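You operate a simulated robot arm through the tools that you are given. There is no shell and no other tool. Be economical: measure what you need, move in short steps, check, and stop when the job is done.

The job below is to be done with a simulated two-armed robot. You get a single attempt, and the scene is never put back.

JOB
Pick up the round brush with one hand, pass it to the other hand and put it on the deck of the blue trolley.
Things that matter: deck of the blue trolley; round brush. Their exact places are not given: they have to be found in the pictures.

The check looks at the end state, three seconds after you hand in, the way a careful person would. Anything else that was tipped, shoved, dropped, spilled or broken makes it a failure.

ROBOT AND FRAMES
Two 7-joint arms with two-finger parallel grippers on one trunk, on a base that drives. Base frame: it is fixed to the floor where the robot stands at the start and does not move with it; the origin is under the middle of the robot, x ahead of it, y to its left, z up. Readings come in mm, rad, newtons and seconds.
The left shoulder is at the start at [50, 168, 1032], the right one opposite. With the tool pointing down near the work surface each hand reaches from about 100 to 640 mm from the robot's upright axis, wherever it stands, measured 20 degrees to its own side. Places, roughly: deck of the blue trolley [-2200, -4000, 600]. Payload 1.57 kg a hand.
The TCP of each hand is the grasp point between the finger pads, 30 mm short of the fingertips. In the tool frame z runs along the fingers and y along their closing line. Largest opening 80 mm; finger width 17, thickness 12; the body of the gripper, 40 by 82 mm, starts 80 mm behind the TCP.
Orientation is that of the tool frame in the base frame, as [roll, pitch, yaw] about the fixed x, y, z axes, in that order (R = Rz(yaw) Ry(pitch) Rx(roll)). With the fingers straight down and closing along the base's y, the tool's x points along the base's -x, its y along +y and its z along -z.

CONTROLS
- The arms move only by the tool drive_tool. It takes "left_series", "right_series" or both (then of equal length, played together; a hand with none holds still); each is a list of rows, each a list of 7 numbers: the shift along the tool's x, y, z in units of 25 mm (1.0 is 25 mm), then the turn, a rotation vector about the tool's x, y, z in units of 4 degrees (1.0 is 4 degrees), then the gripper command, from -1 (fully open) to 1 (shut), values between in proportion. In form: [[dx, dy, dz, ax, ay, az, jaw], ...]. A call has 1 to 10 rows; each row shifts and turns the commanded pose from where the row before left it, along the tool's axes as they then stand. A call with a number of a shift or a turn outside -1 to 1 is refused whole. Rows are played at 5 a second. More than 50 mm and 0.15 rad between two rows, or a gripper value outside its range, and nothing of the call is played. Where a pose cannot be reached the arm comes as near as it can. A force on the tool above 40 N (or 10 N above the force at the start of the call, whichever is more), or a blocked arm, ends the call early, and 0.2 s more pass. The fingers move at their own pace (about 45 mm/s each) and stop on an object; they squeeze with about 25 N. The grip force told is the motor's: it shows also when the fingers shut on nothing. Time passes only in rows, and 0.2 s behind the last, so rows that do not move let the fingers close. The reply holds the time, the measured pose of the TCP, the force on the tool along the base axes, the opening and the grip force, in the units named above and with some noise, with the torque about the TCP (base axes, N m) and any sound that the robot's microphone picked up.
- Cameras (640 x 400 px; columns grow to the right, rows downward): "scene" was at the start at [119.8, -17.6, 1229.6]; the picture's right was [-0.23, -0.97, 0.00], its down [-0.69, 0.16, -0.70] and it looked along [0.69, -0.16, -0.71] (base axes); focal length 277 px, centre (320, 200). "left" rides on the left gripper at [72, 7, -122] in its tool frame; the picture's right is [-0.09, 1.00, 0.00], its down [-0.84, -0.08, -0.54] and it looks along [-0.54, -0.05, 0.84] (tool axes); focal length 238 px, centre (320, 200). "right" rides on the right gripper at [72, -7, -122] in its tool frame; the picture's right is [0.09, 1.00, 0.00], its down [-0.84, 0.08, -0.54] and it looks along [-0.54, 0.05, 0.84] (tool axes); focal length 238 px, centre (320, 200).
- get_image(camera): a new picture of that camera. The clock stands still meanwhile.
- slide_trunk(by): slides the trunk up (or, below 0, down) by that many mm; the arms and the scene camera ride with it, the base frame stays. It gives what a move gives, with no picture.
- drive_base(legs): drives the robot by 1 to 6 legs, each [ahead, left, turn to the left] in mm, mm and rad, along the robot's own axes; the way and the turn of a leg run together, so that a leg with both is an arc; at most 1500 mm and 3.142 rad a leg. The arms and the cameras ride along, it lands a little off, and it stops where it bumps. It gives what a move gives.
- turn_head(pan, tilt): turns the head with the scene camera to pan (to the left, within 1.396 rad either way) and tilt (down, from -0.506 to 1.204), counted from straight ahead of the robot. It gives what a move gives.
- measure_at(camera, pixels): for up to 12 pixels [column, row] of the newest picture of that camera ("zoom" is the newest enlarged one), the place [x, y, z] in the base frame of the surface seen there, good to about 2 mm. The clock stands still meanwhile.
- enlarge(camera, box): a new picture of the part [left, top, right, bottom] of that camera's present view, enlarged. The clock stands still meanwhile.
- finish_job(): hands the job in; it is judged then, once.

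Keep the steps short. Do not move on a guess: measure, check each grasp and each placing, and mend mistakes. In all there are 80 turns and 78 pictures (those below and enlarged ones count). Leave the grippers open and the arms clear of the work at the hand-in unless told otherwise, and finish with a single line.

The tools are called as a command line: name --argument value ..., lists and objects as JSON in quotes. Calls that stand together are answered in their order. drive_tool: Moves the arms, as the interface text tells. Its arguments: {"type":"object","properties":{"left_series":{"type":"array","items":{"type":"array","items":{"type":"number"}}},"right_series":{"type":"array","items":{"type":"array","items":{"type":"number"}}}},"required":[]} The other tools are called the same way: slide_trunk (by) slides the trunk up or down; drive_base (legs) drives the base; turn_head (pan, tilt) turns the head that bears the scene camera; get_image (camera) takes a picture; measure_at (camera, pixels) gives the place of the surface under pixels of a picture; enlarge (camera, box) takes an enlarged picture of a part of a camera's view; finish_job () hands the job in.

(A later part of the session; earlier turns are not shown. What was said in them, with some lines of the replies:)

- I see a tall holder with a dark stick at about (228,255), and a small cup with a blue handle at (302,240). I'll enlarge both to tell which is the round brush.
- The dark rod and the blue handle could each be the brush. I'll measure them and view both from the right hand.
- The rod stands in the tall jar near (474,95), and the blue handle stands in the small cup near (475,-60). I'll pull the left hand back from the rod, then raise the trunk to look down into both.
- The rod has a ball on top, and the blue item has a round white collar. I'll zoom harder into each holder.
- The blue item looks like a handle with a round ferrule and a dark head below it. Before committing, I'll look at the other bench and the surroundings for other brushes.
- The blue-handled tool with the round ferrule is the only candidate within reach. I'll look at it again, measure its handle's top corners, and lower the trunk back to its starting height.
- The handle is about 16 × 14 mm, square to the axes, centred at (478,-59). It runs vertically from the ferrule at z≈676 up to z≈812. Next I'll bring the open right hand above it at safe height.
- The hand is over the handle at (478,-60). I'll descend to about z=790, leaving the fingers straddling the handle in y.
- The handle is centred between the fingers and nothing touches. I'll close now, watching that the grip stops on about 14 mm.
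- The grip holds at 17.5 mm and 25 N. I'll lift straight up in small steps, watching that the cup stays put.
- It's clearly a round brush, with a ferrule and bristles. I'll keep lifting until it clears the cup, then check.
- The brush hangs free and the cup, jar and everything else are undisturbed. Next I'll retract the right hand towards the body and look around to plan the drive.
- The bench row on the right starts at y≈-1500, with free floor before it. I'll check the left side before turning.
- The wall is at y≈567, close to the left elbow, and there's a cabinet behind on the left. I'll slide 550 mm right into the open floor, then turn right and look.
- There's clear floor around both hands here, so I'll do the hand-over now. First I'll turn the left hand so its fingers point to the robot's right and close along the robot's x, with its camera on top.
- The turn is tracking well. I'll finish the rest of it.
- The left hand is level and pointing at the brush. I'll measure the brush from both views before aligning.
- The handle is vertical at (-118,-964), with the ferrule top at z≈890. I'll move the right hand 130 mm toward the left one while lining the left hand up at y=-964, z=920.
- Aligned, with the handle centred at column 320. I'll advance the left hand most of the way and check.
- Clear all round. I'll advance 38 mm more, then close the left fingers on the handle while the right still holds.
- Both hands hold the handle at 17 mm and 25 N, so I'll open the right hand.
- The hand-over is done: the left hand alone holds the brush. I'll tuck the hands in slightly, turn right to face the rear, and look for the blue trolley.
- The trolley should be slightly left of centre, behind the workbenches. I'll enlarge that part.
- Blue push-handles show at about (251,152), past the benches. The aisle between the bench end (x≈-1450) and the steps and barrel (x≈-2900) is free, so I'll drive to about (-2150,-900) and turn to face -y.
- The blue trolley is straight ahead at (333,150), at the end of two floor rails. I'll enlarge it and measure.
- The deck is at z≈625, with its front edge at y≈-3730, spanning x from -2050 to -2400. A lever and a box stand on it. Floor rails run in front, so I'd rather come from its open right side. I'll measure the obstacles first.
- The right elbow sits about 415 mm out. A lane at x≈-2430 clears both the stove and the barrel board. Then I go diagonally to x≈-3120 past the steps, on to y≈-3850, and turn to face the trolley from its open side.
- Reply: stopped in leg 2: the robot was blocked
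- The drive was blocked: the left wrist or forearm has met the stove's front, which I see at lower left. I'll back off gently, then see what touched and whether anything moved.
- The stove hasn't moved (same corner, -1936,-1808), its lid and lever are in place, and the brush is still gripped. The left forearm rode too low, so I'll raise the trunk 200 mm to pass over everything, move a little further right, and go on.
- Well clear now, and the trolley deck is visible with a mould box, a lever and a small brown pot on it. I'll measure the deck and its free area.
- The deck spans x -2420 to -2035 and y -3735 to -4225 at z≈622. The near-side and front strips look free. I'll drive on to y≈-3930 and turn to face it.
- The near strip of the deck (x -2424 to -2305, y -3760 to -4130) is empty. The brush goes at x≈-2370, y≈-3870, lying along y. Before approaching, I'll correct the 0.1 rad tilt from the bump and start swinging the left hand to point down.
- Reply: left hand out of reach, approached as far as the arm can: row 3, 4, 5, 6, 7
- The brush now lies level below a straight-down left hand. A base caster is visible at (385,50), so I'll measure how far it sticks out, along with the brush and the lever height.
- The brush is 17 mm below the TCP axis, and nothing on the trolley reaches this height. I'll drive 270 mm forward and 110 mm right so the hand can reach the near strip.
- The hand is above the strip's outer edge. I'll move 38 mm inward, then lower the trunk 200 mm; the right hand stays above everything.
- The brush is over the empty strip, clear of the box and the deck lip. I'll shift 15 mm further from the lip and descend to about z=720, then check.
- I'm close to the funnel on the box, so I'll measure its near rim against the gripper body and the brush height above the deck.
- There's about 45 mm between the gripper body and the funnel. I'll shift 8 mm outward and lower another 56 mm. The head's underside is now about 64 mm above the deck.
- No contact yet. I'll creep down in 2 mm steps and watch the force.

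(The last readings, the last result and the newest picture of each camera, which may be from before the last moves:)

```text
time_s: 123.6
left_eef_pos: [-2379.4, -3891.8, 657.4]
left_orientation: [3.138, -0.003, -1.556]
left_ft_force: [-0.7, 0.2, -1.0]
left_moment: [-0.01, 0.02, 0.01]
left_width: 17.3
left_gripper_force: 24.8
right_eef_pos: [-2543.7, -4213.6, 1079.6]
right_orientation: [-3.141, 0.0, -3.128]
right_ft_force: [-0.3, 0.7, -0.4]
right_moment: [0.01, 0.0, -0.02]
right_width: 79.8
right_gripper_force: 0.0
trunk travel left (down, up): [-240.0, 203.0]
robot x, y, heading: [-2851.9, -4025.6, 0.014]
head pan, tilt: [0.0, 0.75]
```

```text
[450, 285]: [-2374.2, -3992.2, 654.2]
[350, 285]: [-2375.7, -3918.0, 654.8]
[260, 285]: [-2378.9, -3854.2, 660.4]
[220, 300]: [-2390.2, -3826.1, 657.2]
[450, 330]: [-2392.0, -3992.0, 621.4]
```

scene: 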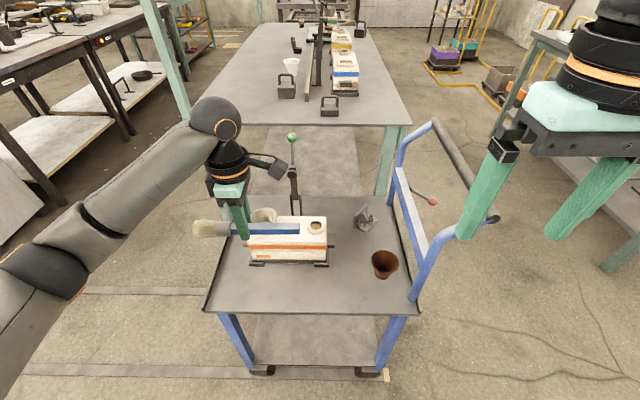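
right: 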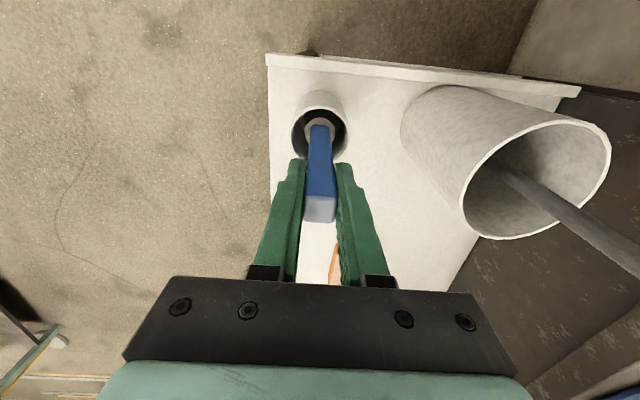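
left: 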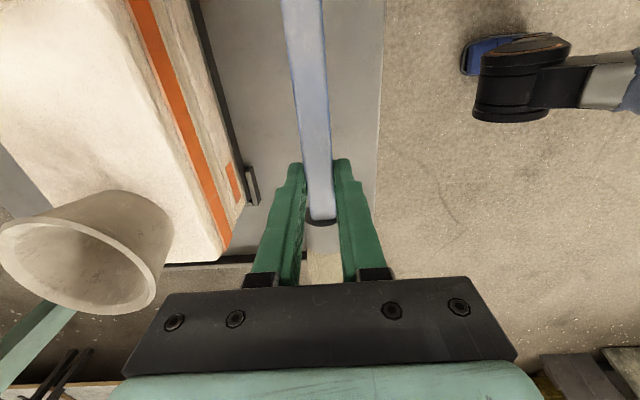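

drive_tool --left_series '[[0, 0, 0.06, 0, 0, 0, 1], [0, 0, 0.06, 0, 0, 0, 1], [0, 0, 0, 0, 0, 0, 1]]'

enlarge --camera "scene" --box '[220, 240, 320, 310]'

```text
time_s: 124.4
left_eef_pos: [-2379.3, -3891.0, 655.6]
left_orientation: [-3.141, -0.003, -1.557]
left_ft_force: [-0.4, -1.0, 7.8]
left_moment: [0.72, 0.06, 0.07]
left_width: 16.9
left_gripper_force: 25.1
right_eef_pos: [-2543.4, -4214.3, 1079.0]
right_orientation: [3.14, 0.002, -3.127]
right_ft_force: [0.7, -1.2, -0.6]
right_moment: [0.0, 0.0, 0.0]
right_width: 79.9
right_gripper_force: 0.0
trunk travel left (down, up): [-240.0, 203.0]
robot x, y, heading: [-2851.4, -4029.7, 0.012]
head pan, tilt: [0.0, 0.75]
```

```text
5.71 times, centred on (270, 275) of scene
```

zoom: 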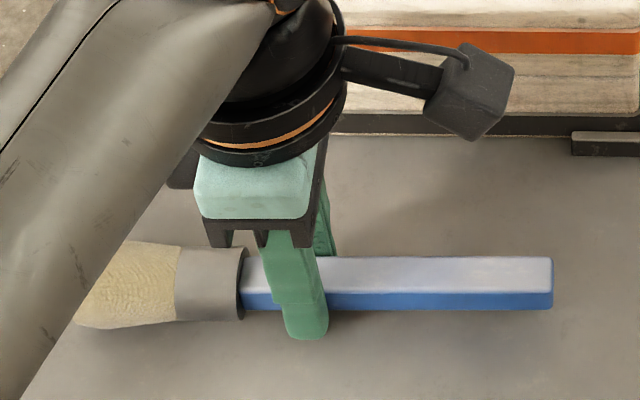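

The head touches the deck (8 N up), so I'll open the fingers part-way, to about 46 mm, staying clear of the box.

drive_tool --left_series '[[0, 0, -0.04, 0, 0, 0, 1], [0, 0, 0, 0, 0, 0, 0.4], [0, 0, 0, 0, 0, 0, 0.1], [0, 0, 0, 0, 0, 0, -0.15], [0, 0, 0, 0, 0, 0, -0.15], [0, 0, 0, 0, 0, 0, -0.15]]'

get_image --camera "left"

enlarge --camera "scene" --box '[190, 200, 350, 320]'

```text
time_s: 125.8
left_eef_pos: [-2379.6, -3890.9, 655.0]
left_orientation: [3.141, -0.003, -1.556]
left_ft_force: [-0.7, 0.1, -0.1]
left_moment: [0.01, 0.01, -0.01]
left_width: 46.2
left_gripper_force: 0.2
right_eef_pos: [-2543.8, -4212.8, 1078.2]
right_orientation: [3.14, 0.0, -3.128]
right_ft_force: [-1.2, 0.6, -0.7]
right_moment: [0.02, 0.03, -0.01]
right_width: 80.2
right_gripper_force: 0.1
trunk travel left (down, up): [-240.0, 203.0]
robot x, y, heading: [-2853.4, -4025.3, 0.019]
head pan, tilt: [0.0, 0.75]
```

```text
18 pictures are left
```

left: 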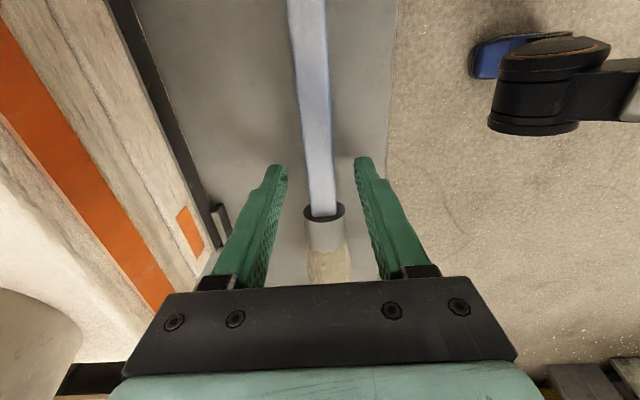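

```text
3.33 times, centred on (270, 260) of scene
```

zoom: 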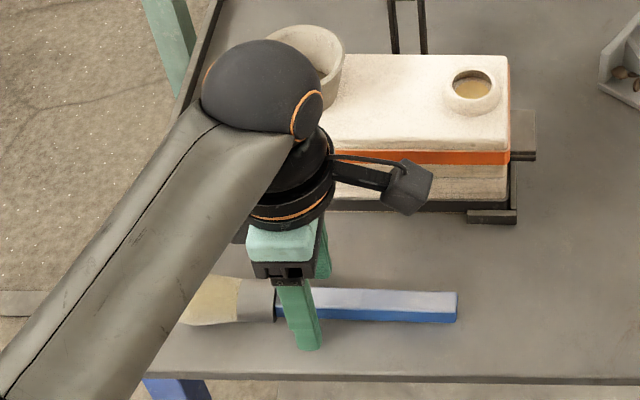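

The brush lies on the deck, released. I'll lift the left hand straight up and open it fully once it's clear.

drive_tool --left_series '[[0, 0, -0.6, 0, 0, 0, -0.15], [0, 0, -1, 0, 0, 0, -0.15], [0, 0, -1, 0, 0, 0, -0.15], [0, 0, -1, 0, 0, 0, -0.15], [0, 0, -1, 0, 0, 0, -0.15], [0, 0, -1, 0, 0, 0, -0.15], [0, 0, -1, 0, 0, 0, -1], [0, 0, -1, 0, 0, 0, -1], [0, 0, -1, 0, 0, 0, -1], [0, 0, -1, 0, 0, 0, -1]]'

slide_trunk --by 150

drive_base --legs '[[-350, 0, 0]]'

get_image --camera "scene"

enlarge --camera "scene" --box '[220, 130, 440, 290]'

```text
time_s: 128.0
left_eef_pos: [-2378.6, -3888.2, 895.3]
left_orientation: [3.138, -0.002, -1.557]
left_ft_force: [0.0, -0.2, 0.4]
left_moment: [-0.01, 0.01, 0.02]
left_width: 79.9
left_gripper_force: 0.0
right_eef_pos: [-2544.0, -4213.6, 1079.2]
right_orientation: [3.142, 0.0, -3.129]
right_ft_force: [-0.1, 0.0, -0.3]
right_moment: [0.0, -0.02, -0.02]
right_width: 80.0
right_gripper_force: 0.0
trunk travel left (down, up): [-240.0, 203.0]
robot x, y, heading: [-2848.8, -4030.7, 0.019]
head pan, tilt: [0.0, 0.75]
```

```text
time_s: 129.7
left_eef_pos: [-2377.6, -3888.4, 1044.4]
left_orientation: [3.138, -0.003, -1.556]
left_ft_force: [0.0, 0.6, -0.7]
left_moment: [-0.01, 0.03, 0.01]
left_width: 80.2
left_gripper_force: 0.0
right_eef_pos: [-2543.3, -4213.6, 1229.1]
right_orientation: [3.141, -0.002, -3.127]
right_ft_force: [0.2, 0.4, -0.1]
right_moment: [0.01, 0.0, -0.01]
right_width: 79.9
right_gripper_force: 0.1
trunk travel left (down, up): [-390.0, 53.0]
robot x, y, heading: [-2848.9, -4029.7, 0.017]
head pan, tilt: [0.0, 0.75]
```

```text
time_s: 132.0
left_eef_pos: [-2730.6, -3892.8, 1045.5]
left_orientation: [3.14, -0.004, -1.556]
left_ft_force: [-0.5, 0.3, -0.8]
left_moment: [0.01, -0.02, 0.02]
left_width: 80.0
left_gripper_force: 0.0
right_eef_pos: [-2893.8, -4218.8, 1230.3]
right_orientation: [3.14, 0.004, -3.125]
right_ft_force: [0.1, -0.1, 0.5]
right_moment: [-0.03, -0.04, -0.03]
right_width: 79.9
right_gripper_force: 0.1
trunk travel left (down, up): [-390.0, 53.0]
robot x, y, heading: [-3201.1, -4029.4, 0.016]
head pan, tilt: [0.0, 0.75]
```

```text
16 pictures are left
```

scene: 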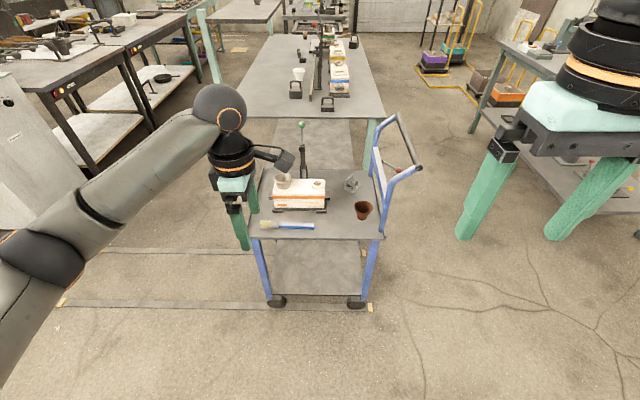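

```text
2.50 times, centred on (330, 210) of scene
```

zoom: 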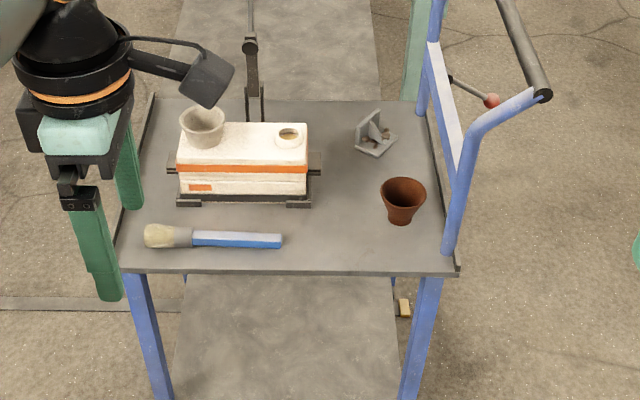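

The brush rests flat on the deck of the blue trolley. The box, pot and bracket are undisturbed, and both hands are open and clear, so I'll hand in.

finish_job

```text
The job is handed in.
```

The round brush was picked up with the right hand, passed to the left, and laid on the blue trolley's deck; on the way the left arm bumped the stove, which measured unmoved.
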